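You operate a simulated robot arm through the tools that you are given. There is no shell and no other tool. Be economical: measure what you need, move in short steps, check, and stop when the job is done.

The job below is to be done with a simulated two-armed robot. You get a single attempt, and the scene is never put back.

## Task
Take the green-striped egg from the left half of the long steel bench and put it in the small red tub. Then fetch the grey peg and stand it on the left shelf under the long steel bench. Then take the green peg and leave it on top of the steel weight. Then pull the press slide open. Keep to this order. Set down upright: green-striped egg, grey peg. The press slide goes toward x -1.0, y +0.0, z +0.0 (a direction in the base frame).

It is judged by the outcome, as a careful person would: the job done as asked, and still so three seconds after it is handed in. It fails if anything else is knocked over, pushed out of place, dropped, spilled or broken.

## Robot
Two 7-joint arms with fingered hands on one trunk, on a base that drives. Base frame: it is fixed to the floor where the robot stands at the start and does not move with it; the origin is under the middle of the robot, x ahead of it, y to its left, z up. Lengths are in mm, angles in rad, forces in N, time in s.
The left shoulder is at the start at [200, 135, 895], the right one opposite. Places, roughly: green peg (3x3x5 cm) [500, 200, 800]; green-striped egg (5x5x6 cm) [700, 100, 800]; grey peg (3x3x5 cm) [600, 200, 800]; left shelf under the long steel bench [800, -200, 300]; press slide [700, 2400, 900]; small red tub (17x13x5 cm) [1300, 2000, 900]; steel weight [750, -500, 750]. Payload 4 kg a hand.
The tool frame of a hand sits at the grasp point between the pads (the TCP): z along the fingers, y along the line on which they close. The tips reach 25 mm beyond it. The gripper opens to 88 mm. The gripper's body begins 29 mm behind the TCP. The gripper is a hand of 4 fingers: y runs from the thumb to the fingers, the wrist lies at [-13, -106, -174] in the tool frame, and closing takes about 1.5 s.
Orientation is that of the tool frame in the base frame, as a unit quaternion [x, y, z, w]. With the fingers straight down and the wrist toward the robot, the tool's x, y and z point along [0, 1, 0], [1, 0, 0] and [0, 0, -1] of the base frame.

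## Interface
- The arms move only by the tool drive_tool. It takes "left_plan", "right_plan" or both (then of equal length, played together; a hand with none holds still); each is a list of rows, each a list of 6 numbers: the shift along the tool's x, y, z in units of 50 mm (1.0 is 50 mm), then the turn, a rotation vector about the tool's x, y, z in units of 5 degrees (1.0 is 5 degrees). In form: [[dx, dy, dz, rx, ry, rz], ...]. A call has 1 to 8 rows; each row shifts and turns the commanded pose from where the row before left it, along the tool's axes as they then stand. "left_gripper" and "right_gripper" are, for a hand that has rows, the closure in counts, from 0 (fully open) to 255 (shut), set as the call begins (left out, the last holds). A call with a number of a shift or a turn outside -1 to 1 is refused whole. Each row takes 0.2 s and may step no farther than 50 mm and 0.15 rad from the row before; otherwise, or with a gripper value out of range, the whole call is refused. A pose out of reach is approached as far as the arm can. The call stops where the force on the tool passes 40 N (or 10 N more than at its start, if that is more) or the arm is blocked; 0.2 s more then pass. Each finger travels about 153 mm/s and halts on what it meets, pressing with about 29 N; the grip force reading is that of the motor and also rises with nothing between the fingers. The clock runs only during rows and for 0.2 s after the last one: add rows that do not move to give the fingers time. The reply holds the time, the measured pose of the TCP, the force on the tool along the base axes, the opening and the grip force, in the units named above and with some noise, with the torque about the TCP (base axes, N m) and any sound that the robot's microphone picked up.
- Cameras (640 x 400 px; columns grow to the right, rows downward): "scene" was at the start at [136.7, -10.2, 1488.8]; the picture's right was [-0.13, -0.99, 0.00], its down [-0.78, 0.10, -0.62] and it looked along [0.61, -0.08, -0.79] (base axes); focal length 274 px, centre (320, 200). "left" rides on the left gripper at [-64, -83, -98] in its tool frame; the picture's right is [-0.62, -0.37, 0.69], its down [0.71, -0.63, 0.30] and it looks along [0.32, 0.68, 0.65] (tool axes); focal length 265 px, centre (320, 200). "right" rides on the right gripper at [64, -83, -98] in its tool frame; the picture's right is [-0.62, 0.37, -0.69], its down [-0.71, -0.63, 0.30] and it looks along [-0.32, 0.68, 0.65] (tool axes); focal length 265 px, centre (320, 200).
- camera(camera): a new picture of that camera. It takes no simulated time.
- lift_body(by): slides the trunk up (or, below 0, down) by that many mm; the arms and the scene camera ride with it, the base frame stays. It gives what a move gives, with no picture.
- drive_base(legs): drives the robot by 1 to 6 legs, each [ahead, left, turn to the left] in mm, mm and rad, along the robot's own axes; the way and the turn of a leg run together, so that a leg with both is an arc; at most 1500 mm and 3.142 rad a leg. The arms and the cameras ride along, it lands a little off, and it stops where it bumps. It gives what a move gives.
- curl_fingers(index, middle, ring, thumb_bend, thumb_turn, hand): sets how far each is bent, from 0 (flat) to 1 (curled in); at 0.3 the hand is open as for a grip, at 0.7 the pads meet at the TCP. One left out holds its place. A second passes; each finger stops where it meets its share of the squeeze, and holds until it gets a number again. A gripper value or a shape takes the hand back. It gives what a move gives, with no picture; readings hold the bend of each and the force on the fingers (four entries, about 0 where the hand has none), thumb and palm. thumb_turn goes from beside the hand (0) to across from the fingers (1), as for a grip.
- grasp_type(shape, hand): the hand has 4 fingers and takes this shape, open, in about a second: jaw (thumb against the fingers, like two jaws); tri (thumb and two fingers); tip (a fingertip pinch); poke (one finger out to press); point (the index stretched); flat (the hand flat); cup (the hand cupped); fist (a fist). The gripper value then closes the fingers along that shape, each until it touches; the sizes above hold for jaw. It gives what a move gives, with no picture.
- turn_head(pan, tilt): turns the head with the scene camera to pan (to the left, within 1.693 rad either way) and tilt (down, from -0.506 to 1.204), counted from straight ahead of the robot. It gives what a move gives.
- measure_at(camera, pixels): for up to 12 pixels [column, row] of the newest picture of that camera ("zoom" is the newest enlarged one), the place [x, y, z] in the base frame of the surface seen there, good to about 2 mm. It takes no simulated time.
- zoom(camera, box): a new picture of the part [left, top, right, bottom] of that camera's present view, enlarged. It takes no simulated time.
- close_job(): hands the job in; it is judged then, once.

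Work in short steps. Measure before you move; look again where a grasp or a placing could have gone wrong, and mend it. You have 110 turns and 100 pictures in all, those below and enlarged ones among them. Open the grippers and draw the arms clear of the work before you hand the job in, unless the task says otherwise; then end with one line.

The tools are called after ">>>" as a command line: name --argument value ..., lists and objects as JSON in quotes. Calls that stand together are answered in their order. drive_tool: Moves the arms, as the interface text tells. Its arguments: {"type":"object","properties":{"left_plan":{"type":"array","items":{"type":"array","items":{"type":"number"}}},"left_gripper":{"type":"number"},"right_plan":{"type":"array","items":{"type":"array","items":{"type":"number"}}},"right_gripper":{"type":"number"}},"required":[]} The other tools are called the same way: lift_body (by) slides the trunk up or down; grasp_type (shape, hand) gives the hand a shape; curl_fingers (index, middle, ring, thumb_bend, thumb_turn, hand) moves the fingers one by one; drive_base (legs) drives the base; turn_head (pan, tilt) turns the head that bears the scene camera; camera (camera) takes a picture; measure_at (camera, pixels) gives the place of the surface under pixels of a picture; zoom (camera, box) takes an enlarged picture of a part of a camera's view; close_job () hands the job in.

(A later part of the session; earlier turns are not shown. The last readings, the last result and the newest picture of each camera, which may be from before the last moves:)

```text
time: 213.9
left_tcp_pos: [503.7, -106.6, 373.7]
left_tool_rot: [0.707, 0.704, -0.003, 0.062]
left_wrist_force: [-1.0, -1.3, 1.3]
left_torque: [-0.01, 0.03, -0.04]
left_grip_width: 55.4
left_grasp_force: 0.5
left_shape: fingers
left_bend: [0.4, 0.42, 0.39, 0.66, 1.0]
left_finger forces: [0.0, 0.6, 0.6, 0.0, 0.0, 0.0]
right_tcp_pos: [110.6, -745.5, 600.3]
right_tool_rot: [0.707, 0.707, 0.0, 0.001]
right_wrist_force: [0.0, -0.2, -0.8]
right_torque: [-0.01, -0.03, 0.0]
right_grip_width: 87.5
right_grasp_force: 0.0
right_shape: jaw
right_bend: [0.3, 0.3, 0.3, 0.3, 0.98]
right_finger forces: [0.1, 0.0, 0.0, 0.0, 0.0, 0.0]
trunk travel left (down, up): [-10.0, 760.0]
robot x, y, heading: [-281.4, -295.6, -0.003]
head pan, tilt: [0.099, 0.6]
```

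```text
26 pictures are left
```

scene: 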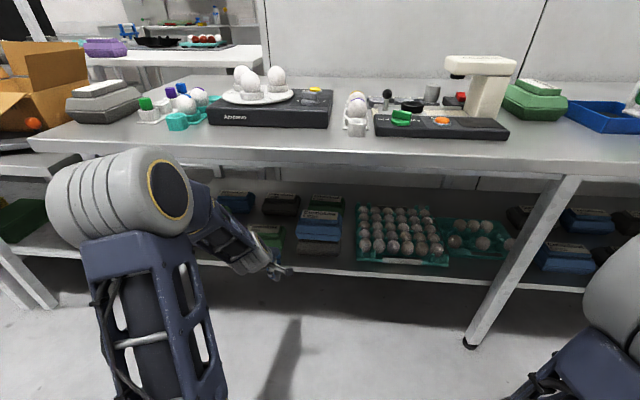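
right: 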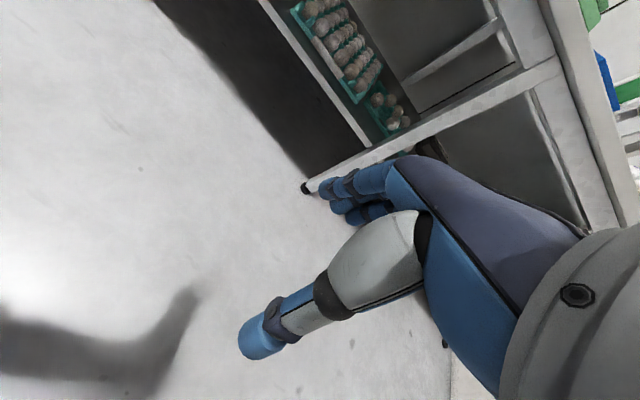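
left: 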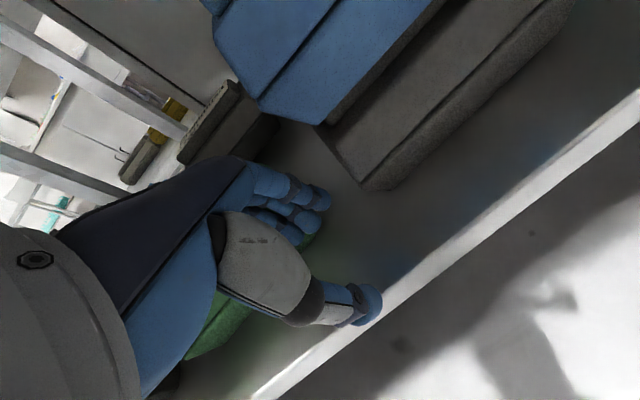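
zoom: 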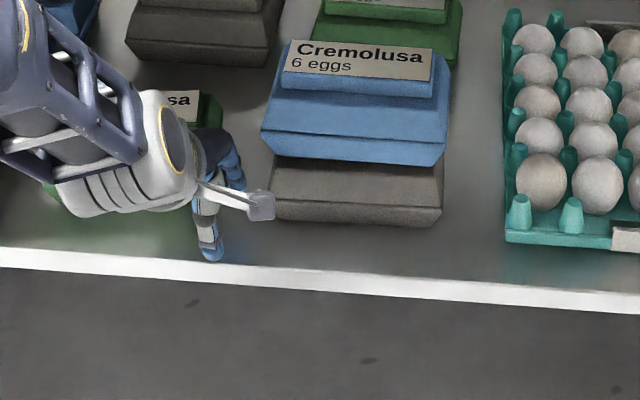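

The peg must have tipped behind the hand or rolled off. Raise the hand, withdraw from under the bench, and look.

>>> drive_tool --left_plan '[[0, 0, -0.5, 0, 0, 0], [0, 0, -0.8, 0, 0, 0], [0, -0.8, 0, 0, 0, 0], [0, -0.8, 0, 0, 0, 0], [0, -0.8, 0, 0, 0, 0]]'

>>> drive_base --legs '[[-200, 0, 0]]'

>>> turn_head --pan 0.25 --tilt 0.75

>>> camera --camera "scene"

>>> camera --camera "left"

```text
time: 215.1
left_tcp_pos: [378.9, -101.1, 424.5]
left_tool_rot: [0.707, 0.705, -0.003, 0.062]
left_wrist_force: [-0.2, -1.0, 0.7]
left_torque: [0.0, -0.03, 0.01]
left_grip_width: 55.1
left_grasp_force: 0.0
left_shape: fingers
left_bend: [0.4, 0.42, 0.38, 0.66, 1.0]
left_finger forces: [0.0, 0.0, 0.1, 0.0, 0.0, 0.0]
right_tcp_pos: [111.2, -746.4, 599.4]
right_tool_rot: [0.708, 0.706, 0.0, 0.002]
right_wrist_force: [-0.1, 0.7, 0.5]
right_torque: [0.0, -0.01, 0.02]
right_grip_width: 87.9
right_grasp_force: 0.1
right_shape: jaw
right_bend: [0.3, 0.3, 0.3, 0.3, 0.98]
right_finger forces: [0.0, 0.0, 0.0, 0.1, 0.0, 0.0]
trunk travel left (down, up): [-10.0, 760.0]
robot x, y, heading: [-281.1, -294.1, 0.001]
head pan, tilt: [0.099, 0.6]
```

```text
time: 216.7
left_tcp_pos: [210.7, -80.7, 423.7]
left_tool_rot: [0.697, 0.714, -0.002, 0.062]
left_wrist_force: [-0.2, 0.0, -0.7]
left_torque: [-0.03, -0.01, -0.02]
left_grip_width: 55.6
left_grasp_force: 0.0
left_shape: fingers
left_bend: [0.4, 0.42, 0.38, 0.66, 1.0]
left_finger forces: [0.0, 0.0, 0.0, 0.0, 0.0, 0.0]
right_tcp_pos: [-39.7, -732.9, 599.4]
right_tool_rot: [0.699, 0.715, 0.001, 0.0]
right_wrist_force: [-0.2, -0.2, -1.2]
right_torque: [-0.02, -0.01, -0.02]
right_grip_width: 87.8
right_grasp_force: 0.1
right_shape: jaw
right_bend: [0.3, 0.3, 0.3, 0.3, 0.98]
right_finger forces: [0.0, 0.0, 0.0, 0.1, 0.1, 0.0]
trunk travel left (down, up): [-10.0, 760.0]
robot x, y, heading: [-442.6, -290.5, 0.024]
head pan, tilt: [0.099, 0.6]
stopped in leg 1: the robot was blocked; the commanded pose is now the measured one
```

```text
time: 217.4
left_tcp_pos: [210.5, -80.9, 425.1]
left_tool_rot: [0.698, 0.714, -0.003, 0.064]
left_wrist_force: [0.4, -0.3, -0.2]
left_torque: [0.03, -0.01, 0.02]
left_grip_width: 55.8
left_grasp_force: 0.1
left_shape: fingers
left_bend: [0.4, 0.42, 0.38, 0.66, 1.0]
left_finger forces: [0.0, 0.0, 0.0, 0.0, 0.1, 0.0]
right_tcp_pos: [-40.3, -731.7, 599.1]
right_tool_rot: [0.699, 0.715, 0.001, 0.002]
right_wrist_force: [-0.7, -0.1, -0.1]
right_torque: [-0.02, 0.01, 0.0]
right_grip_width: 87.9
right_grasp_force: 0.1
right_shape: jaw
right_bend: [0.3, 0.3, 0.3, 0.3, 0.98]
right_finger forces: [0.0, 0.0, 0.0, 0.0, 0.1, 0.0]
trunk travel left (down, up): [-10.0, 760.0]
robot x, y, heading: [-443.5, -293.1, 0.03]
head pan, tilt: [0.25, 0.75]
```

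```text
25 pictures are left
```

scene: 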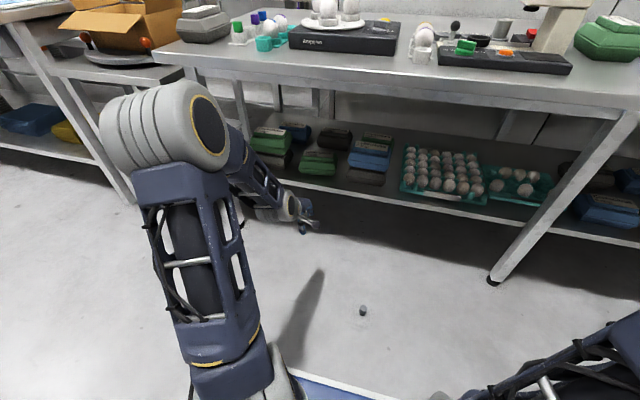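

```text
24 pictures are left
```

left: 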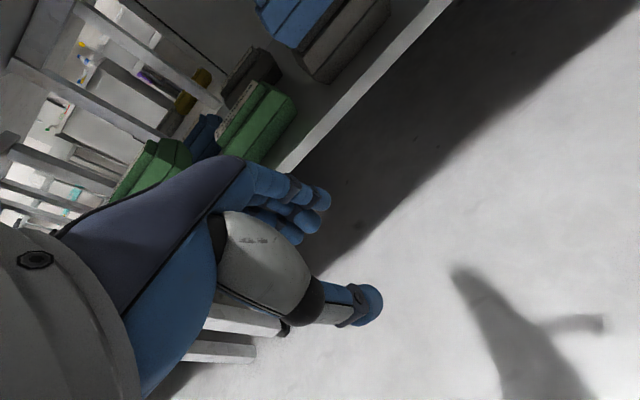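

The peg fell to the floor at pixel (362,310). I'll measure it and zoom so I can recover it.

>>> zoom --camera "scene" --box '[338, 295, 386, 325]'

>>> measure_at --camera "zoom" --pixels '[[320, 200], [310, 170], [340, 200], [320, 150], [320, 240], [280, 200], [360, 200], [300, 220], [420, 250]]'

```text
13.33 times, centred on (362, 310) of scene
```

zoom: 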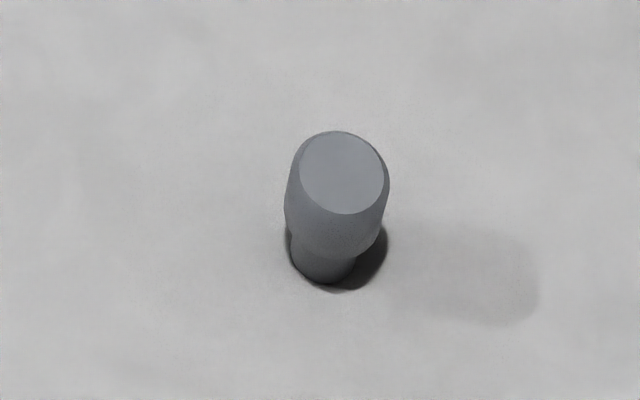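

```text
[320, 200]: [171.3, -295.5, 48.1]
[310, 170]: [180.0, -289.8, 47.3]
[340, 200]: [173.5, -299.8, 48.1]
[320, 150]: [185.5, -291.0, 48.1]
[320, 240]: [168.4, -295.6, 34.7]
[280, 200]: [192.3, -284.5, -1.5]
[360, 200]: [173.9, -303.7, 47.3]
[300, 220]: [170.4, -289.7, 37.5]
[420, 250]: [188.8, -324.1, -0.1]
```

Luckily the peg stands upright on the floor at ≈(180,-297), top z 48. I'll undo the hand tilt, open, and move above it.

>>> drive_tool --left_plan '[[0, 0, 0, 0.8, 1.0, 0], [-0.884, -0.2, 0, 0, 0, 0], [-0.884, -0.2, 0, 0, 0, 0], [-0.884, -0.2, 0, 0, 0, 0], [-0.884, -0.1, 0, 0, 0, 0], [-0.884, 0, 0, 0, 0, 0], [0, 0, 0, 0, 0, 0]]' --left_gripper 0

>>> drive_tool --left_plan '[[0, 0, 0.9, 0, 0, 0], [0, 0, 0.9, 0, 0, 0], [0, 0, 0.9, 0, 0, 0], [0, 0, 0.9, 0, 0, 0], [0, 0, 0.9, 0, 0, 0], [0, 0, 0.9, 0, 0, 0], [0, 0, 0, 0, 0, 0]]'

>>> camera --camera "left"

```text
time: 219.0
left_tcp_pos: [181.1, -304.1, 422.6]
left_tool_rot: [0.699, 0.715, 0.003, 0.008]
left_wrist_force: [-0.7, -0.5, -0.8]
left_torque: [0.0, -0.01, 0.0]
left_grip_width: 87.9
left_grasp_force: 0.2
left_shape: jaw
left_bend: [0.3, 0.3, 0.3, 0.3, 0.98]
left_finger forces: [0.0, 0.0, 0.1, 0.0, 0.0, 0.1]
right_tcp_pos: [-39.8, -732.7, 600.1]
right_tool_rot: [0.698, 0.716, 0.002, 0.001]
right_wrist_force: [0.4, 0.5, 0.7]
right_torque: [0.04, 0.0, -0.01]
right_grip_width: 87.7
right_grasp_force: 0.0
right_shape: jaw
right_bend: [0.3, 0.3, 0.3, 0.3, 0.98]
right_finger forces: [0.0, 0.0, 0.1, 0.0, 0.1, 0.1]
trunk travel left (down, up): [-10.0, 760.0]
robot x, y, heading: [-443.7, -294.6, 0.02]
head pan, tilt: [0.25, 0.75]
```

```text
time: 220.6
left_tcp_pos: [186.8, -308.0, 155.3]
left_tool_rot: [0.699, 0.715, 0.003, 0.008]
left_wrist_force: [0.5, -0.4, 0.2]
left_torque: [0.03, -0.02, 0.0]
left_grip_width: 87.9
left_grasp_force: 0.0
left_shape: jaw
left_bend: [0.3, 0.3, 0.3, 0.3, 0.98]
left_finger forces: [0.0, 0.0, 0.0, 0.1, 0.0, 0.0]
right_tcp_pos: [-39.7, -732.7, 599.5]
right_tool_rot: [0.698, 0.716, 0.002, 0.001]
right_wrist_force: [0.0, -0.5, -0.1]
right_torque: [0.01, -0.03, 0.0]
right_grip_width: 87.8
right_grasp_force: 0.0
right_shape: jaw
right_bend: [0.3, 0.3, 0.3, 0.3, 0.98]
right_finger forces: [0.1, 0.1, 0.0, 0.0, 0.0, 0.0]
trunk travel left (down, up): [-10.0, 760.0]
robot x, y, heading: [-444.5, -290.5, 0.02]
head pan, tilt: [0.25, 0.75]
```

```text
22 pictures are left
```

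left: 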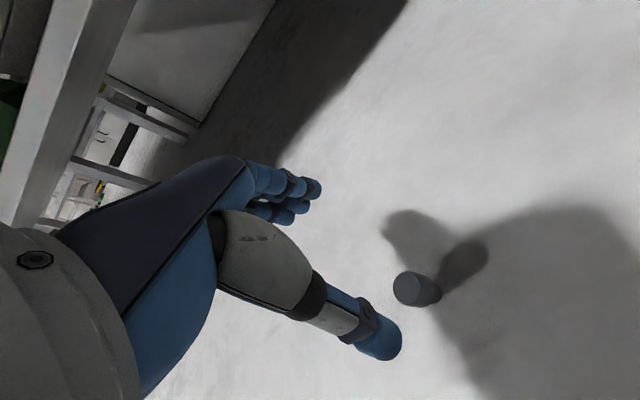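

The peg is visible at (407,288). Measure its top precisely.

>>> measure_at --camera "left" --pixels '[[407, 288], [400, 288], [414, 286], [407, 278], [407, 298], [396, 290], [420, 290]]'

```text
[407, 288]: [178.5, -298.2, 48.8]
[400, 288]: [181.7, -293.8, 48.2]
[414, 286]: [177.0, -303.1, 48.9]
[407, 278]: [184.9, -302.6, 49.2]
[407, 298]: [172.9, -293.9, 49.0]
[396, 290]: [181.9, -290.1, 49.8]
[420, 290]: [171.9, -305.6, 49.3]
```

Shift to centre and descend to z≈42 with the hand open.

>>> drive_tool --left_plan '[[0.15, -0.2, 0, 0, 0, 0], [0, 0, 0.7, 0, 0, 0], [0, 0, 0.7, 0, 0, 0], [0, 0, 0.6, 0, 0, 0], [0, 0, 0.26, 0, 0, 0], [0, 0, 0, 0, 0, 0]]'

>>> camera --camera "left"

>>> measure_at --camera "left" --pixels '[[325, 240], [315, 235], [335, 245], [320, 225], [345, 235]]'

```text
time: 222.0
left_tcp_pos: [176.3, -297.8, 40.9]
left_tool_rot: [0.699, 0.715, 0.003, 0.007]
left_wrist_force: [0.8, 0.1, 0.5]
left_torque: [-0.01, -0.02, -0.01]
left_grip_width: 87.9
left_grasp_force: 0.1
left_shape: jaw
left_bend: [0.3, 0.3, 0.3, 0.3, 0.98]
left_finger forces: [0.0, 0.1, 0.1, 0.0, 0.0, 0.0]
right_tcp_pos: [-39.4, -732.9, 599.6]
right_tool_rot: [0.698, 0.716, 0.001, 0.001]
right_wrist_force: [0.1, -0.5, -0.2]
right_torque: [0.04, -0.03, 0.01]
right_grip_width: 87.7
right_grasp_force: 0.0
right_shape: jaw
right_bend: [0.3, 0.3, 0.3, 0.3, 0.98]
right_finger forces: [0.0, 0.0, 0.0, 0.0, 0.1, 0.0]
trunk travel left (down, up): [-10.0, 760.0]
robot x, y, heading: [-444.0, -292.1, 0.021]
head pan, tilt: [0.25, 0.75]
```

```text
21 pictures are left
```

left: 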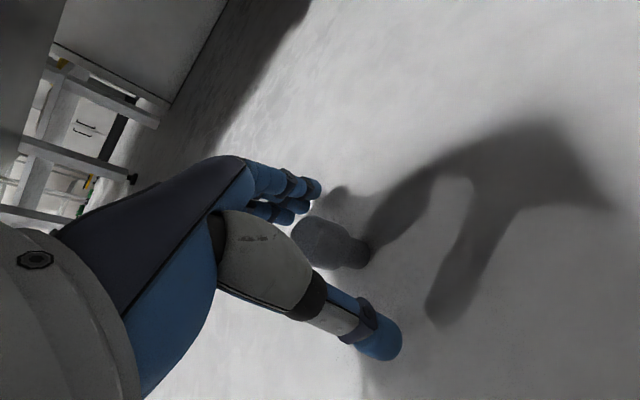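

```text
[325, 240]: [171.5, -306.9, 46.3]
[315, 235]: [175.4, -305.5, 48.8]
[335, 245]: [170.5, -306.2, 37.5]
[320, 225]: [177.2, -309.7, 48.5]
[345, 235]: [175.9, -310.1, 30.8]
```

Peg stands between thumb and fingers. Close using thumb, middle and ring only, keeping the sticky index open.

>>> curl_fingers --hand "left" --index 0.3 --middle 0.46 --ring 0.46 --thumb_bend 0.68

>>> curl_fingers --hand "left" --middle 0.65 --ring 0.65 --thumb_bend 0.8

>>> camera --camera "left"

```text
time: 223.0
left_tcp_pos: [176.6, -297.3, 41.1]
left_tool_rot: [0.699, 0.715, 0.003, 0.008]
left_wrist_force: [-0.5, 0.4, 0.2]
left_torque: [-0.03, 0.02, -0.04]
left_grip_width: 44.3
left_grasp_force: 0.2
left_shape: fingers
left_bend: [0.3, 0.46, 0.46, 0.68, 0.98]
left_finger forces: [0.0, 0.0, 0.0, 0.0, 0.0, 0.1]
right_tcp_pos: [-39.5, -732.1, 599.6]
right_tool_rot: [0.699, 0.716, 0.001, 0.001]
right_wrist_force: [-0.1, -0.4, -0.1]
right_torque: [0.0, 0.01, -0.02]
right_grip_width: 88.0
right_grasp_force: 0.1
right_shape: jaw
right_bend: [0.3, 0.3, 0.3, 0.3, 0.98]
right_finger forces: [0.1, 0.0, 0.0, 0.0, 0.1, 0.0]
trunk travel left (down, up): [-10.0, 760.0]
robot x, y, heading: [-444.8, -289.8, 0.025]
head pan, tilt: [0.25, 0.75]
```

```text
time: 224.0
left_tcp_pos: [177.8, -298.5, 41.1]
left_tool_rot: [0.698, 0.716, 0.002, 0.008]
left_wrist_force: [-0.2, 0.1, 0.0]
left_torque: [0.01, -0.01, -0.02]
left_grip_width: 31.8
left_grasp_force: 5.7
left_shape: fingers
left_bend: [0.3, 0.59, 0.65, 0.78, 0.96]
left_finger forces: [0.0, 5.9, 0.1, 0.0, 5.9, 0.1]
right_tcp_pos: [-39.2, -731.9, 598.5]
right_tool_rot: [0.699, 0.716, 0.001, 0.0]
right_wrist_force: [0.3, 0.3, 0.8]
right_torque: [0.0, 0.01, -0.01]
right_grip_width: 88.1
right_grasp_force: 0.1
right_shape: jaw
right_bend: [0.3, 0.3, 0.3, 0.3, 0.98]
right_finger forces: [0.0, 0.0, 0.0, 0.1, 0.1, 0.0]
trunk travel left (down, up): [-10.0, 760.0]
robot x, y, heading: [-448.7, -292.9, 0.023]
head pan, tilt: [0.25, 0.75]
```

```text
20 pictures are left
```

left: 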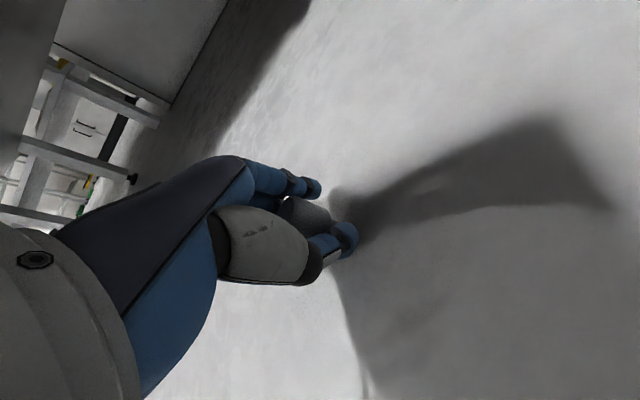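

Held by middle and thumb (5.9 N each). Lift and inspect the peg's attitude.

>>> drive_tool --left_plan '[[0, 0, -0.3, 0, 0, 0], [0, 0, -0.6, 0, 0, 0], [0, 0, -0.9, 0, 0, 0], [0, 0, -0.9, 0, 0, 0], [0, 0, -0.9, 0, 0, 0], [0, 0, -0.9, 0, 0, 0], [0, 0, -0.9, 0, 0, 0]]'

>>> zoom --camera "left" --box '[260, 160, 388, 280]'

>>> measure_at --camera "zoom" --pixels '[[200, 150], [250, 180], [300, 170], [350, 170], [330, 200], [280, 140]]'

```text
time: 225.6
left_tcp_pos: [172.1, -297.2, 313.5]
left_tool_rot: [0.7, 0.715, 0.002, 0.007]
left_wrist_force: [0.1, -0.6, -0.5]
left_torque: [-0.01, -0.02, -0.03]
left_grip_width: 32.1
left_grasp_force: 5.7
left_shape: fingers
left_bend: [0.3, 0.59, 0.65, 0.78, 0.96]
left_finger forces: [0.0, 5.8, 0.1, 0.1, 5.9, 0.1]
right_tcp_pos: [-41.3, -733.1, 600.0]
right_tool_rot: [0.698, 0.716, 0.0, 0.001]
right_wrist_force: [0.0, -0.1, -0.5]
right_torque: [0.01, 0.01, -0.02]
right_grip_width: 88.1
right_grasp_force: 0.0
right_shape: jaw
right_bend: [0.3, 0.3, 0.3, 0.3, 0.98]
right_finger forces: [0.0, 0.0, 0.1, 0.0, 0.0, 0.0]
trunk travel left (down, up): [-10.0, 760.0]
robot x, y, heading: [-444.3, -294.4, 0.026]
head pan, tilt: [0.25, 0.75]
```

```text
3.33 times, centred on (324, 220) of left
```

zoom: 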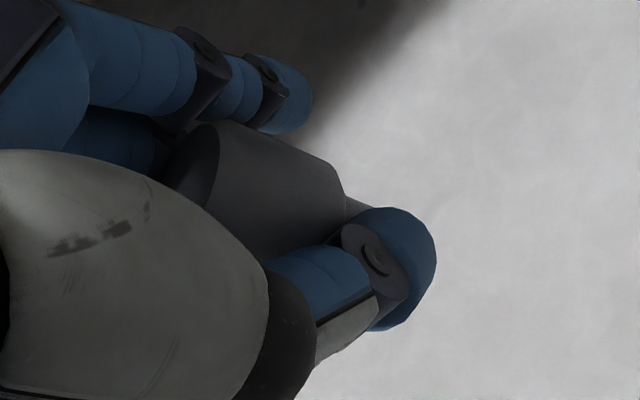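

```text
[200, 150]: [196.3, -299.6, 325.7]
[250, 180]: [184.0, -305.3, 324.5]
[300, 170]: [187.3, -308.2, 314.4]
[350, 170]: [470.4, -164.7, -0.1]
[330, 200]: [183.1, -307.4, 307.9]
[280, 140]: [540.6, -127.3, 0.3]
```

The peg hangs upright, +22 mm in x from the TCP, foot 41 mm below. Bring the hand to carry position and drive the base forward in front of the gap.

>>> drive_tool --left_plan '[[0, 0, -0.7, 0, 0, 0], [0.9, 0, -0.4, 0, 0, 0], [0.9, 0, -0.4, 0, 0, 0], [0.9, 0, -0.4, 0, 0, 0], [0.9, 0, -0.4, 0, 0, 0]]'

>>> drive_base --legs '[[160, 0, -0.025]]'

```text
time: 226.8
left_tcp_pos: [170.1, -117.8, 426.1]
left_tool_rot: [0.699, 0.715, 0.002, 0.007]
left_wrist_force: [-0.4, 0.5, 0.1]
left_torque: [-0.03, -0.03, 0.01]
left_grip_width: 32.0
left_grasp_force: 5.7
left_shape: fingers
left_bend: [0.3, 0.59, 0.65, 0.78, 0.96]
left_finger forces: [0.0, 6.0, 0.0, 0.0, 6.0, 0.0]
right_tcp_pos: [-40.0, -732.2, 600.5]
right_tool_rot: [0.698, 0.716, 0.001, 0.001]
right_wrist_force: [0.2, -0.5, -0.1]
right_torque: [-0.02, 0.03, -0.02]
right_grip_width: 87.9
right_grasp_force: 0.1
right_shape: jaw
right_bend: [0.3, 0.3, 0.3, 0.3, 0.98]
right_finger forces: [0.1, 0.0, 0.0, 0.1, 0.1, 0.0]
trunk travel left (down, up): [-10.0, 760.0]
robot x, y, heading: [-445.5, -292.9, 0.023]
head pan, tilt: [0.25, 0.75]
```

```text
time: 228.2
left_tcp_pos: [331.4, -131.7, 426.3]
left_tool_rot: [0.708, 0.707, 0.002, 0.007]
left_wrist_force: [-0.2, 1.1, -0.5]
left_torque: [-0.02, 0.02, 0.0]
left_grip_width: 32.2
left_grasp_force: 5.8
left_shape: fingers
left_bend: [0.3, 0.59, 0.65, 0.78, 0.96]
left_finger forces: [0.1, 5.9, 0.0, 0.0, 6.0, 0.1]
right_tcp_pos: [104.5, -740.9, 599.3]
right_tool_rot: [0.707, 0.707, 0.0, 0.0]
right_wrist_force: [-0.3, -1.0, 0.5]
right_torque: [0.02, 0.06, 0.0]
right_grip_width: 87.7
right_grasp_force: 0.1
right_shape: jaw
right_bend: [0.3, 0.3, 0.3, 0.3, 0.98]
right_finger forces: [0.0, 0.1, 0.1, 0.0, 0.0, 0.0]
trunk travel left (down, up): [-10.0, 760.0]
robot x, y, heading: [-289.0, -289.2, 0.0]
head pan, tilt: [0.25, 0.75]
```

Extend to TCP (486,-114) and lower to z≈378, then check.

>>> drive_tool --left_plan '[[0.09, 0.775, 0, 0, 0, 0], [0.09, 0.775, 0, 0, 0, 0], [0.09, 0.775, 0, 0, 0, 0], [0.09, 0.775, 0, 0, 0, 0], [0, 0, 0.45, 0, 0, 0], [0, 0, 0.45, 0, 0, 0], [0, 0, 0, 0, 0, 0]]'

>>> camera --camera "left"

>>> measure_at --camera "left" --pixels '[[318, 215], [308, 215], [325, 218], [345, 190], [380, 215], [400, 240], [320, 260]]'

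```text
time: 229.8
left_tcp_pos: [488.6, -115.2, 383.9]
left_tool_rot: [0.708, 0.706, 0.003, 0.008]
left_wrist_force: [0.9, -0.5, 0.5]
left_torque: [-0.02, -0.02, 0.01]
left_grip_width: 32.1
left_grasp_force: 5.8
left_shape: fingers
left_bend: [0.3, 0.59, 0.65, 0.78, 0.96]
left_finger forces: [0.0, 5.9, 0.0, 0.0, 6.2, 0.0]
right_tcp_pos: [106.1, -740.4, 599.9]
right_tool_rot: [0.707, 0.707, 0.001, 0.0]
right_wrist_force: [0.5, -0.9, -0.2]
right_torque: [0.02, 0.03, 0.0]
right_grip_width: 87.5
right_grasp_force: 0.0
right_shape: jaw
right_bend: [0.3, 0.3, 0.3, 0.3, 0.98]
right_finger forces: [0.1, 0.0, 0.0, 0.0, 0.1, 0.0]
trunk travel left (down, up): [-10.0, 760.0]
robot x, y, heading: [-289.5, -292.1, 0.003]
head pan, tilt: [0.25, 0.75]
```

```text
18 pictures are left
```

left: 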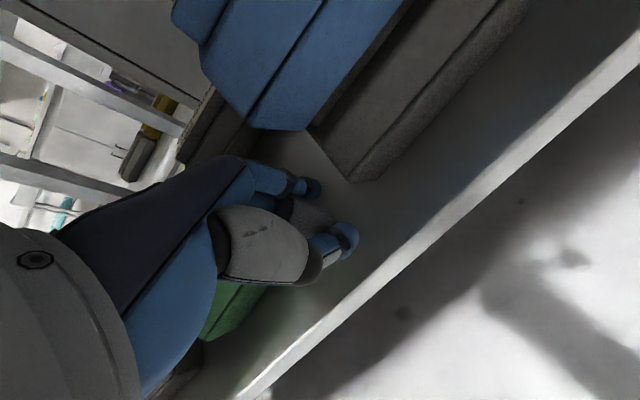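

```text
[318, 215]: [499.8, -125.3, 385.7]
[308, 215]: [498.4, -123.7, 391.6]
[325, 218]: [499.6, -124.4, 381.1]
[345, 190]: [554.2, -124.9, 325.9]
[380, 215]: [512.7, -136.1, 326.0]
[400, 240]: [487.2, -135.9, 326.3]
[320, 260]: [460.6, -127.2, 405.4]
```

Peg centre ≈(511,-115), shelf z≈326. Creep down to contact (expected TCP ≈367).

>>> drive_tool --left_plan '[[0, 0, 0.12, 0, 0, 0], [0, 0, 0.1, 0, 0, 0], [0, 0, 0.06, 0, 0, 0], [0, 0, 0, 0, 0, 0]]'

```text
time: 230.8
left_tcp_pos: [486.7, -113.7, 368.0]
left_tool_rot: [0.707, 0.707, 0.002, 0.007]
left_wrist_force: [-0.7, -1.3, -0.9]
left_torque: [0.01, -0.01, 0.0]
left_grip_width: 32.0
left_grasp_force: 6.4
left_shape: fingers
left_bend: [0.3, 0.59, 0.65, 0.78, 0.96]
left_finger forces: [0.1, 5.9, 0.0, 0.0, 6.2, 0.1]
right_tcp_pos: [105.8, -740.6, 599.4]
right_tool_rot: [0.708, 0.707, 0.002, 0.0]
right_wrist_force: [-0.3, -0.8, 0.1]
right_torque: [0.03, 0.03, -0.02]
right_grip_width: 87.8
right_grasp_force: 0.0
right_shape: jaw
right_bend: [0.3, 0.3, 0.3, 0.3, 0.98]
right_finger forces: [0.0, 0.0, 0.0, 0.1, 0.1, 0.0]
trunk travel left (down, up): [-10.0, 760.0]
robot x, y, heading: [-286.4, -291.2, -0.005]
head pan, tilt: [0.25, 0.75]
```

>>> drive_tool --left_plan '[[0, 0, 0.05, 0, 0, 0], [0, 0, 0.04, 0, 0, 0], [0, 0, 0, 0, 0, 0]]'

```text
time: 231.6
left_tcp_pos: [487.9, -113.4, 363.7]
left_tool_rot: [0.708, 0.706, 0.004, 0.008]
left_wrist_force: [-0.6, -0.4, -0.5]
left_torque: [-0.01, 0.0, 0.02]
left_grip_width: 32.1
left_grasp_force: 5.9
left_shape: fingers
left_bend: [0.3, 0.59, 0.65, 0.78, 0.96]
left_finger forces: [0.0, 5.8, 0.0, 0.0, 6.2, 0.0]
right_tcp_pos: [106.1, -740.7, 598.7]
right_tool_rot: [0.707, 0.708, 0.0, 0.0]
right_wrist_force: [0.1, 0.7, 0.6]
right_torque: [-0.01, 0.0, 0.0]
right_grip_width: 87.9
right_grasp_force: 0.0
right_shape: jaw
right_bend: [0.3, 0.3, 0.3, 0.3, 0.98]
right_finger forces: [0.0, 0.0, 0.0, 0.0, 0.0, 0.0]
trunk travel left (down, up): [-10.0, 760.0]
robot x, y, heading: [-289.2, -295.2, 0.0]
head pan, tilt: [0.25, 0.75]
```

>>> drive_tool --left_plan '[[0, 0, 0.04, 0, 0, 0], [0, 0, 0.03, 0, 0, 0], [0, 0, 0, 0, 0, 0]]'

```text
time: 232.4
left_tcp_pos: [487.7, -114.9, 360.7]
left_tool_rot: [0.708, 0.706, 0.003, 0.008]
left_wrist_force: [-0.4, 0.7, 2.9]
left_torque: [0.02, -0.06, 0.01]
left_grip_width: 32.0
left_grasp_force: 5.5
left_shape: fingers
left_bend: [0.3, 0.59, 0.65, 0.78, 0.96]
left_finger forces: [0.0, 5.9, 0.0, 0.0, 6.3, 0.1]
right_tcp_pos: [107.2, -740.3, 599.0]
right_tool_rot: [0.707, 0.707, 0.001, 0.002]
right_wrist_force: [-0.5, 0.5, 0.6]
right_torque: [0.03, 0.02, 0.03]
right_grip_width: 87.6
right_grasp_force: 0.0
right_shape: jaw
right_bend: [0.3, 0.3, 0.3, 0.3, 0.98]
right_finger forces: [0.1, 0.1, 0.0, 0.1, 0.0, 0.0]
trunk travel left (down, up): [-10.0, 760.0]
robot x, y, heading: [-288.8, -292.1, -0.008]
head pan, tilt: [0.25, 0.75]
```

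Contact (2.9 N). Open thumb and fingers slightly together.

>>> curl_fingers --hand "left" --middle 0.53 --ring 0.5 --thumb_bend 0.72

>>> zoom --camera "left" --box '[240, 150, 400, 280]'

>>> measure_at --camera "zoom" --pixels '[[220, 190], [260, 200], [300, 210], [330, 220], [240, 230]]'

```text
time: 233.4
left_tcp_pos: [487.5, -114.8, 360.4]
left_tool_rot: [0.708, 0.706, 0.002, 0.007]
left_wrist_force: [0.3, 0.1, -0.6]
left_torque: [-0.01, -0.03, -0.03]
left_grip_width: 38.3
left_grasp_force: 0.1
left_shape: fingers
left_bend: [0.3, 0.53, 0.5, 0.72, 0.97]
left_finger forces: [0.1, 0.0, 0.1, 0.1, 0.0, 0.0]
right_tcp_pos: [105.8, -741.8, 599.8]
right_tool_rot: [0.707, 0.707, 0.0, 0.0]
right_wrist_force: [-0.1, -0.3, -0.6]
right_torque: [0.04, -0.02, -0.01]
right_grip_width: 87.8
right_grasp_force: 0.1
right_shape: jaw
right_bend: [0.3, 0.3, 0.3, 0.3, 0.98]
right_finger forces: [0.1, 0.0, 0.0, 0.1, 0.1, 0.0]
trunk travel left (down, up): [-10.0, 760.0]
robot x, y, heading: [-289.7, -287.8, -0.006]
head pan, tilt: [0.25, 0.75]
```

```text
3.08 times, centred on (320, 215) of left
```

zoom: 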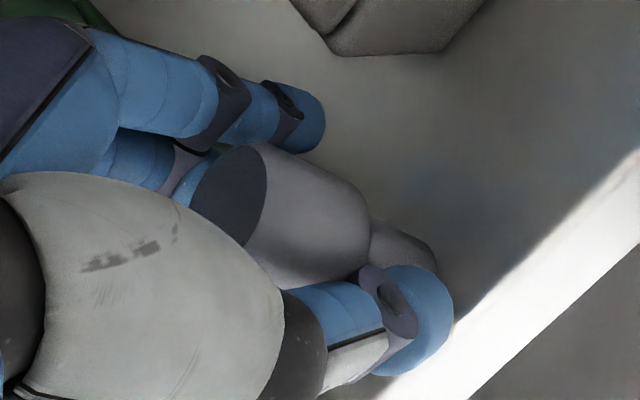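

```text
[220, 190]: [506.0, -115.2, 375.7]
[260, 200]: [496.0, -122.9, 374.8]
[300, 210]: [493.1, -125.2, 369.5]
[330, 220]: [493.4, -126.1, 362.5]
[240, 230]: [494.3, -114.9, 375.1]
```

The peg stands free, upright. Open further and lift straight up slowly.

>>> curl_fingers --hand "left" --middle 0.42 --ring 0.42 --thumb_bend 0.5

>>> drive_tool --left_plan '[[0, 0, -0.2, 0, 0, 0], [0, 0, -0.4, 0, 0, 0], [0, 0, -0.6, 0, 0, 0], [0, 0, 0, 0, 0, 0]]'

>>> zoom --camera "left" --box '[260, 150, 460, 330]'

```text
time: 234.4
left_tcp_pos: [488.2, -113.9, 358.9]
left_tool_rot: [0.708, 0.706, 0.002, 0.008]
left_wrist_force: [0.5, -0.4, -0.4]
left_torque: [0.02, 0.02, 0.01]
left_grip_width: 63.2
left_grasp_force: 0.1
left_shape: fingers
left_bend: [0.3, 0.42, 0.42, 0.5, 0.97]
left_finger forces: [0.0, 0.0, 0.0, 0.1, 0.0, 0.1]
right_tcp_pos: [105.0, -740.9, 599.2]
right_tool_rot: [0.707, 0.707, 0.001, 0.001]
right_wrist_force: [0.3, -0.1, 0.0]
right_torque: [-0.02, -0.02, 0.0]
right_grip_width: 87.8
right_grasp_force: 0.1
right_shape: jaw
right_bend: [0.3, 0.3, 0.3, 0.3, 0.98]
right_finger forces: [0.0, 0.1, 0.0, 0.0, 0.0, 0.0]
trunk travel left (down, up): [-10.0, 760.0]
robot x, y, heading: [-286.4, -293.6, -0.002]
head pan, tilt: [0.25, 0.75]
```

```text
time: 235.4
left_tcp_pos: [486.7, -114.3, 420.8]
left_tool_rot: [0.708, 0.707, 0.002, 0.007]
left_wrist_force: [-0.4, -0.7, -0.4]
left_torque: [0.0, 0.01, -0.01]
left_grip_width: 63.0
left_grasp_force: 0.0
left_shape: fingers
left_bend: [0.3, 0.42, 0.42, 0.5, 0.97]
left_finger forces: [0.0, 0.0, 0.1, 0.1, 0.0, 0.1]
right_tcp_pos: [106.2, -740.7, 598.5]
right_tool_rot: [0.707, 0.707, 0.0, 0.0]
right_wrist_force: [-0.4, -0.1, 0.0]
right_torque: [0.02, 0.03, -0.01]
right_grip_width: 87.8
right_grasp_force: 0.1
right_shape: jaw
right_bend: [0.3, 0.3, 0.3, 0.3, 0.98]
right_finger forces: [0.1, 0.0, 0.0, 0.0, 0.0, 0.0]
trunk travel left (down, up): [-10.0, 760.0]
robot x, y, heading: [-286.4, -290.7, -0.002]
head pan, tilt: [0.25, 0.75]
```

```text
2.22 times, centred on (360, 240) of left
```

zoom: 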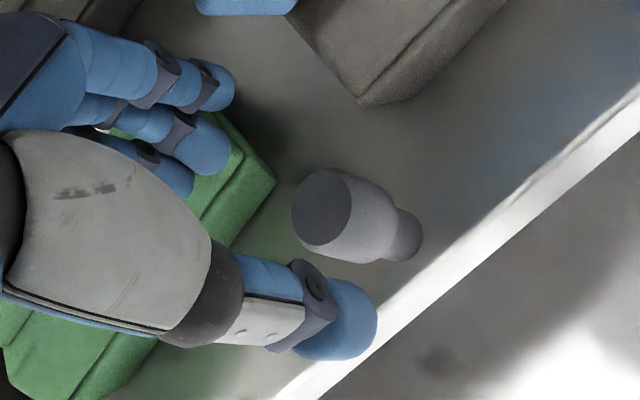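

The grey peg stands upright on the left shelf. Withdraw the hand, back off slightly, and raise the trunk, then look at the bench's right side for the steel weight.

>>> drive_tool --left_plan '[[0, 0, -0.6, 0, 0, 0], [0, -0.9, 0, 0, 0, 0], [0, -0.9, 0, 0, 0, 0], [0, -0.9, 0, 0, 0, 0], [0, -0.7, 0, 0, 0, 0]]'

>>> drive_base --legs '[[-100, 0, 0]]'

>>> lift_body --by 400

>>> lift_body --by 150

>>> turn_head --pan -0.15 --tilt 0.65

>>> camera --camera "scene"

```text
time: 236.6
left_tcp_pos: [315.5, -112.1, 448.0]
left_tool_rot: [0.707, 0.707, 0.002, 0.007]
left_wrist_force: [-0.9, -0.3, 0.1]
left_torque: [-0.03, 0.0, 0.0]
left_grip_width: 63.5
left_grasp_force: 0.0
left_shape: fingers
left_bend: [0.3, 0.42, 0.42, 0.5, 0.97]
left_finger forces: [0.0, 0.0, 0.1, 0.0, 0.0, 0.0]
right_tcp_pos: [106.7, -741.7, 599.3]
right_tool_rot: [0.707, 0.707, 0.0, 0.002]
right_wrist_force: [0.1, -0.2, 1.4]
right_torque: [0.01, 0.0, -0.01]
right_grip_width: 88.0
right_grasp_force: 0.1
right_shape: jaw
right_bend: [0.3, 0.3, 0.3, 0.3, 0.98]
right_finger forces: [0.0, 0.1, 0.0, 0.1, 0.1, 0.0]
trunk travel left (down, up): [-10.0, 760.0]
robot x, y, heading: [-287.3, -290.9, 0.002]
head pan, tilt: [0.25, 0.75]
```

```text
time: 237.7
left_tcp_pos: [217.5, -110.8, 449.5]
left_tool_rot: [0.707, 0.707, 0.003, 0.007]
left_wrist_force: [-0.2, -0.1, -0.8]
left_torque: [0.02, -0.02, 0.01]
left_grip_width: 63.4
left_grasp_force: 0.0
left_shape: fingers
left_bend: [0.3, 0.42, 0.42, 0.5, 0.97]
left_finger forces: [0.0, 0.1, 0.1, 0.0, 0.0, 0.0]
right_tcp_pos: [5.6, -739.9, 599.0]
right_tool_rot: [0.707, 0.707, 0.001, 0.001]
right_wrist_force: [0.0, 0.1, -0.8]
right_torque: [0.01, 0.01, 0.01]
right_grip_width: 87.6
right_grasp_force: 0.0
right_shape: jaw
right_bend: [0.3, 0.3, 0.3, 0.3, 0.98]
right_finger forces: [0.0, 0.1, 0.0, 0.0, 0.0, 0.0]
trunk travel left (down, up): [-10.0, 760.0]
robot x, y, heading: [-389.1, -290.0, -0.0]
head pan, tilt: [0.25, 0.75]
```

```text
time: 241.6
left_tcp_pos: [217.1, -112.1, 848.7]
left_tool_rot: [0.707, 0.707, 0.003, 0.008]
left_wrist_force: [0.3, -0.3, 0.7]
left_torque: [0.02, 0.0, 0.01]
left_grip_width: 63.5
left_grasp_force: 0.1
left_shape: fingers
left_bend: [0.3, 0.42, 0.42, 0.5, 0.97]
left_finger forces: [0.1, 0.1, 0.0, 0.1, 0.1, 0.1]
right_tcp_pos: [5.9, -739.9, 998.9]
right_tool_rot: [0.707, 0.707, 0.001, 0.001]
right_wrist_force: [-1.1, -0.1, 0.1]
right_torque: [-0.03, -0.03, 0.0]
right_grip_width: 87.7
right_grasp_force: 0.0
right_shape: jaw
right_bend: [0.3, 0.3, 0.3, 0.3, 0.98]
right_finger forces: [0.0, 0.0, 0.0, 0.0, 0.0, 0.0]
trunk travel left (down, up): [-410.0, 360.0]
robot x, y, heading: [-388.9, -289.6, 0.002]
head pan, tilt: [0.25, 0.75]
```

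```text
time: 243.3
left_tcp_pos: [217.4, -112.2, 998.2]
left_tool_rot: [0.708, 0.707, 0.002, 0.008]
left_wrist_force: [0.9, 0.0, 0.3]
left_torque: [-0.03, 0.04, 0.03]
left_grip_width: 63.3
left_grasp_force: 0.1
left_shape: fingers
left_bend: [0.3, 0.42, 0.42, 0.5, 0.97]
left_finger forces: [0.0, 0.0, 0.1, 0.0, 0.1, 0.0]
right_tcp_pos: [6.5, -740.1, 1148.9]
right_tool_rot: [0.707, 0.707, 0.001, 0.0]
right_wrist_force: [0.4, 0.5, -0.2]
right_torque: [-0.01, -0.02, -0.02]
right_grip_width: 87.6
right_grasp_force: 0.2
right_shape: jaw
right_bend: [0.3, 0.3, 0.3, 0.3, 0.98]
right_finger forces: [0.0, 0.0, 0.0, 0.1, 0.0, 0.0]
trunk travel left (down, up): [-560.0, 210.0]
robot x, y, heading: [-388.0, -290.2, -0.001]
head pan, tilt: [0.25, 0.75]
```

```text
time: 244.2
left_tcp_pos: [216.1, -110.9, 999.0]
left_tool_rot: [0.708, 0.707, 0.002, 0.008]
left_wrist_force: [0.4, -0.1, -0.3]
left_torque: [-0.03, -0.02, -0.01]
left_grip_width: 63.5
left_grasp_force: 0.0
left_shape: fingers
left_bend: [0.3, 0.42, 0.42, 0.5, 0.97]
left_finger forces: [0.0, 0.1, 0.0, 0.0, 0.0, 0.0]
right_tcp_pos: [6.4, -740.9, 1149.7]
right_tool_rot: [0.707, 0.707, 0.0, 0.0]
right_wrist_force: [0.4, -0.3, -0.8]
right_torque: [0.02, -0.01, -0.01]
right_grip_width: 87.7
right_grasp_force: 0.0
right_shape: jaw
right_bend: [0.3, 0.3, 0.3, 0.3, 0.98]
right_finger forces: [0.0, 0.1, 0.0, 0.0, 0.0, 0.0]
trunk travel left (down, up): [-560.0, 210.0]
robot x, y, heading: [-386.5, -292.2, -0.004]
head pan, tilt: [-0.15, 0.649]
```

```text
15 pictures are left
```

scene: 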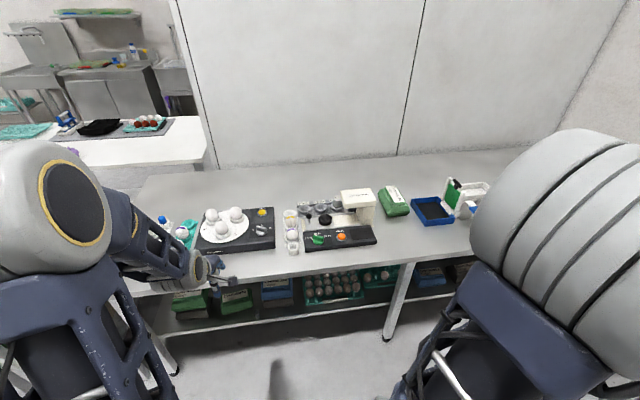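

Zoom once on the tester at (335,215) to identify and measure the steel "Check" cylinder.

>>> zoom --camera "scene" --box '[280, 180, 392, 250]'

>>> measure_at --camera "zoom" --pixels '[[310, 130], [320, 125], [340, 125], [325, 140], [330, 155], [240, 150], [150, 155], [400, 80], [260, 190], [360, 130]]'

```text
5.71 times, centred on (336, 215) of scene
```

zoom: 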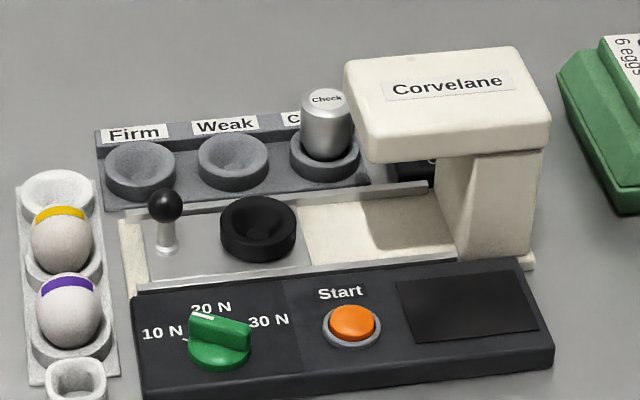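

```text
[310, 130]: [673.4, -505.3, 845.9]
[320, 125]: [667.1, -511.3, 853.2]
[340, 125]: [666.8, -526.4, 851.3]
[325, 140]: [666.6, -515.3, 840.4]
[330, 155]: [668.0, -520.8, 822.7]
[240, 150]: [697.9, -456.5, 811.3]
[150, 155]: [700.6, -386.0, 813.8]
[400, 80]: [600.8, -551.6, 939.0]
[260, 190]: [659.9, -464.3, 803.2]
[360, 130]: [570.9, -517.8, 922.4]
```

The cylinder marked "Check" is at ≈(686,-517). Measure its top and the Corvelane head's extent from the same picture.

>>> measure_at --camera "zoom" --pixels '[[327, 98], [312, 98], [342, 98], [327, 92], [327, 106], [350, 62], [515, 52], [545, 100], [360, 125], [372, 155], [300, 170], [355, 170]]'

```text
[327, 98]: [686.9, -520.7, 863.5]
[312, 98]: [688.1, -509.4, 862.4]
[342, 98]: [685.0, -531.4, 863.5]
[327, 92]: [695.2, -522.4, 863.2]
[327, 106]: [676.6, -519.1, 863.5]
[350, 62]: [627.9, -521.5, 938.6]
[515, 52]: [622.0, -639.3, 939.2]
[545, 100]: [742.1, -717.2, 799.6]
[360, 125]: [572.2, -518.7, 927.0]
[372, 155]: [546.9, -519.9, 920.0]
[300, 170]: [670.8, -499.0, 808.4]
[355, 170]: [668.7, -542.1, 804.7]
```

Weight top: centre ≈(686,-520), z 863.5; the Corvelane head (x≤630, y≤-518, z 939) is in front of it, so I'll come with the wrist to the left. Now drive to the green peg and rotate the left hand to close along y.

>>> drive_base --legs '[[237, 297, 0]]'

>>> drive_tool --left_plan '[[0, 0, 0, 0, 0, 1], [0, 0, 0, 0, 0, 1], [0, 0, 0, 0, 0, 1], [0, 0, 0, 0, 0, 1], [0, 0, 0, 0, 0, 1], [0, 0, 0, 0, 0, 1], [0, 0, 0, 0, 0, 1], [0, 0, 0, 0, 0, 1]]'

>>> drive_tool --left_plan '[[0, 0, 0, 0, 0, 1], [0, 0, 0, 0, 0, 1], [0, 0, 0, 0, 0, 1], [0, 0, 0, 0, 0, 1], [0, 0, 0, 0, 0, 1], [0, 0, 0, 0, 0, 1], [0, 0, 0, 0, 0, 1], [0, 0, 0, 0, 0, 1]]'

>>> drive_tool --left_plan '[[0, 0, 0, 0, 0, 1], [0, 0, 0, 0, 0, 1], [0, 0, 0, 0, 0, 0]]'

```text
time: 246.5
left_tcp_pos: [453.6, 174.8, 998.8]
left_tool_rot: [0.708, 0.706, 0.002, 0.007]
left_wrist_force: [0.0, 0.2, 0.5]
left_torque: [-0.01, 0.01, -0.01]
left_grip_width: 63.3
left_grasp_force: 0.0
left_shape: fingers
left_bend: [0.3, 0.42, 0.42, 0.5, 0.97]
left_finger forces: [0.0, 0.0, 0.0, 0.1, 0.1, 0.1]
right_tcp_pos: [240.6, -454.1, 1149.9]
right_tool_rot: [0.708, 0.707, 0.0, 0.0]
right_wrist_force: [-0.2, -0.5, -0.1]
right_torque: [-0.01, -0.02, -0.01]
right_grip_width: 87.8
right_grasp_force: 0.1
right_shape: jaw
right_bend: [0.3, 0.3, 0.3, 0.3, 0.98]
right_finger forces: [0.1, 0.0, 0.1, 0.0, 0.0, 0.1]
trunk travel left (down, up): [-560.0, 210.0]
robot x, y, heading: [-153.3, -0.6, -0.004]
head pan, tilt: [-0.15, 0.649]
```

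```text
time: 248.3
left_tcp_pos: [452.8, 175.0, 998.0]
left_tool_rot: [0.907, 0.42, 0.006, 0.006]
left_wrist_force: [0.0, 1.4, -0.1]
left_torque: [-0.01, 0.0, 0.01]
left_grip_width: 63.3
left_grasp_force: 0.1
left_shape: fingers
left_bend: [0.3, 0.42, 0.42, 0.5, 0.97]
left_finger forces: [0.1, 0.1, 0.0, 0.0, 0.0, 0.0]
right_tcp_pos: [240.8, -454.0, 1149.6]
right_tool_rot: [0.708, 0.707, 0.001, 0.001]
right_wrist_force: [-0.7, -0.1, -0.1]
right_torque: [0.01, -0.02, 0.02]
right_grip_width: 87.8
right_grasp_force: 0.0
right_shape: jaw
right_bend: [0.3, 0.3, 0.3, 0.3, 0.98]
right_finger forces: [0.0, 0.0, 0.0, 0.0, 0.0, 0.0]
trunk travel left (down, up): [-560.0, 210.0]
robot x, y, heading: [-151.0, -2.8, -0.005]
head pan, tilt: [-0.15, 0.649]
```

```text
time: 250.1
left_tcp_pos: [452.4, 173.8, 998.3]
left_tool_rot: [0.996, 0.084, 0.008, 0.004]
left_wrist_force: [-0.1, 0.7, 0.4]
left_torque: [-0.02, -0.01, 0.01]
left_grip_width: 63.3
left_grasp_force: 0.1
left_shape: fingers
left_bend: [0.3, 0.42, 0.42, 0.5, 0.97]
left_finger forces: [0.1, 0.0, 0.0, 0.0, 0.1, 0.1]
right_tcp_pos: [241.1, -453.1, 1149.7]
right_tool_rot: [0.707, 0.707, 0.001, 0.0]
right_wrist_force: [0.6, -0.2, 0.1]
right_torque: [-0.01, 0.01, -0.02]
right_grip_width: 87.6
right_grasp_force: 0.1
right_shape: jaw
right_bend: [0.3, 0.3, 0.3, 0.3, 0.98]
right_finger forces: [0.0, 0.0, 0.1, 0.1, 0.0, 0.1]
trunk travel left (down, up): [-560.0, 210.0]
robot x, y, heading: [-148.8, -3.4, -0.003]
head pan, tilt: [-0.15, 0.649]
```

```text
time: 250.9
left_tcp_pos: [453.0, 174.4, 997.8]
left_tool_rot: [1.0, -0.002, 0.007, 0.003]
left_wrist_force: [-0.6, 0.4, -1.1]
left_torque: [-0.01, 0.02, 0.04]
left_grip_width: 63.3
left_grasp_force: 0.0
left_shape: fingers
left_bend: [0.3, 0.42, 0.42, 0.5, 0.97]
left_finger forces: [0.0, 0.0, 0.0, 0.1, 0.0, 0.1]
right_tcp_pos: [240.4, -453.5, 1148.2]
right_tool_rot: [0.708, 0.706, 0.001, 0.001]
right_wrist_force: [-0.8, -0.2, 0.3]
right_torque: [0.03, 0.01, 0.04]
right_grip_width: 87.7
right_grasp_force: 0.0
right_shape: jaw
right_bend: [0.3, 0.3, 0.3, 0.3, 0.98]
right_finger forces: [0.1, 0.0, 0.0, 0.1, 0.0, 0.1]
trunk travel left (down, up): [-560.0, 210.0]
robot x, y, heading: [-154.2, -2.6, -0.007]
head pan, tilt: [-0.15, 0.649]
```

Move above the green peg and look with the hand camera.

>>> drive_tool --left_plan '[[0.51, -0.25, 0, 0, 0, 0], [0.51, -0.25, 0, 0, 0, 0], [0, 0, 0.88, 0, 0, 0], [0, 0, 0.88, 0, 0, 0], [0, 0, 0, 0, 0, 0]]'

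>>> camera --camera "left"

>>> measure_at --camera "left" --pixels '[[385, 255], [375, 255], [395, 255], [385, 245], [385, 265], [370, 250], [380, 270], [400, 245]]'

```text
time: 252.1
left_tcp_pos: [504.8, 198.6, 914.7]
left_tool_rot: [1.0, -0.002, 0.007, 0.003]
left_wrist_force: [-0.2, 0.1, -0.8]
left_torque: [-0.01, 0.0, 0.01]
left_grip_width: 63.3
left_grasp_force: 0.1
left_shape: fingers
left_bend: [0.3, 0.42, 0.42, 0.5, 0.97]
left_finger forces: [0.1, 0.0, 0.0, 0.1, 0.0, 0.1]
right_tcp_pos: [239.9, -453.7, 1148.9]
right_tool_rot: [0.708, 0.706, 0.001, 0.001]
right_wrist_force: [-0.5, 0.0, 0.0]
right_torque: [-0.02, -0.02, -0.05]
right_grip_width: 87.7
right_grasp_force: 0.2
right_shape: jaw
right_bend: [0.3, 0.3, 0.3, 0.3, 0.98]
right_finger forces: [0.1, 0.1, 0.0, 0.1, 0.0, 0.0]
trunk travel left (down, up): [-560.0, 210.0]
robot x, y, heading: [-152.5, 1.2, -0.008]
head pan, tilt: [-0.15, 0.649]
```

```text
13 pictures are left
```

left: 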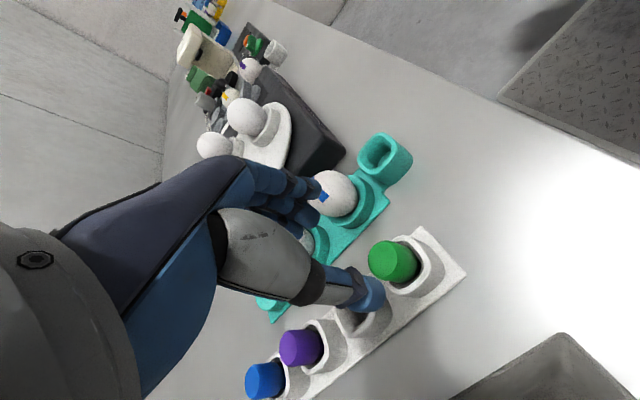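

```text
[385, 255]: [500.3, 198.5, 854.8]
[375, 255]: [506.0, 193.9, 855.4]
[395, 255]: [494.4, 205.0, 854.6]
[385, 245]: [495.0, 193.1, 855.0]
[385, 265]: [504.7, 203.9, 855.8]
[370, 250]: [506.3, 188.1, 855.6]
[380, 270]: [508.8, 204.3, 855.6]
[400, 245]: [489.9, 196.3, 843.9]
```

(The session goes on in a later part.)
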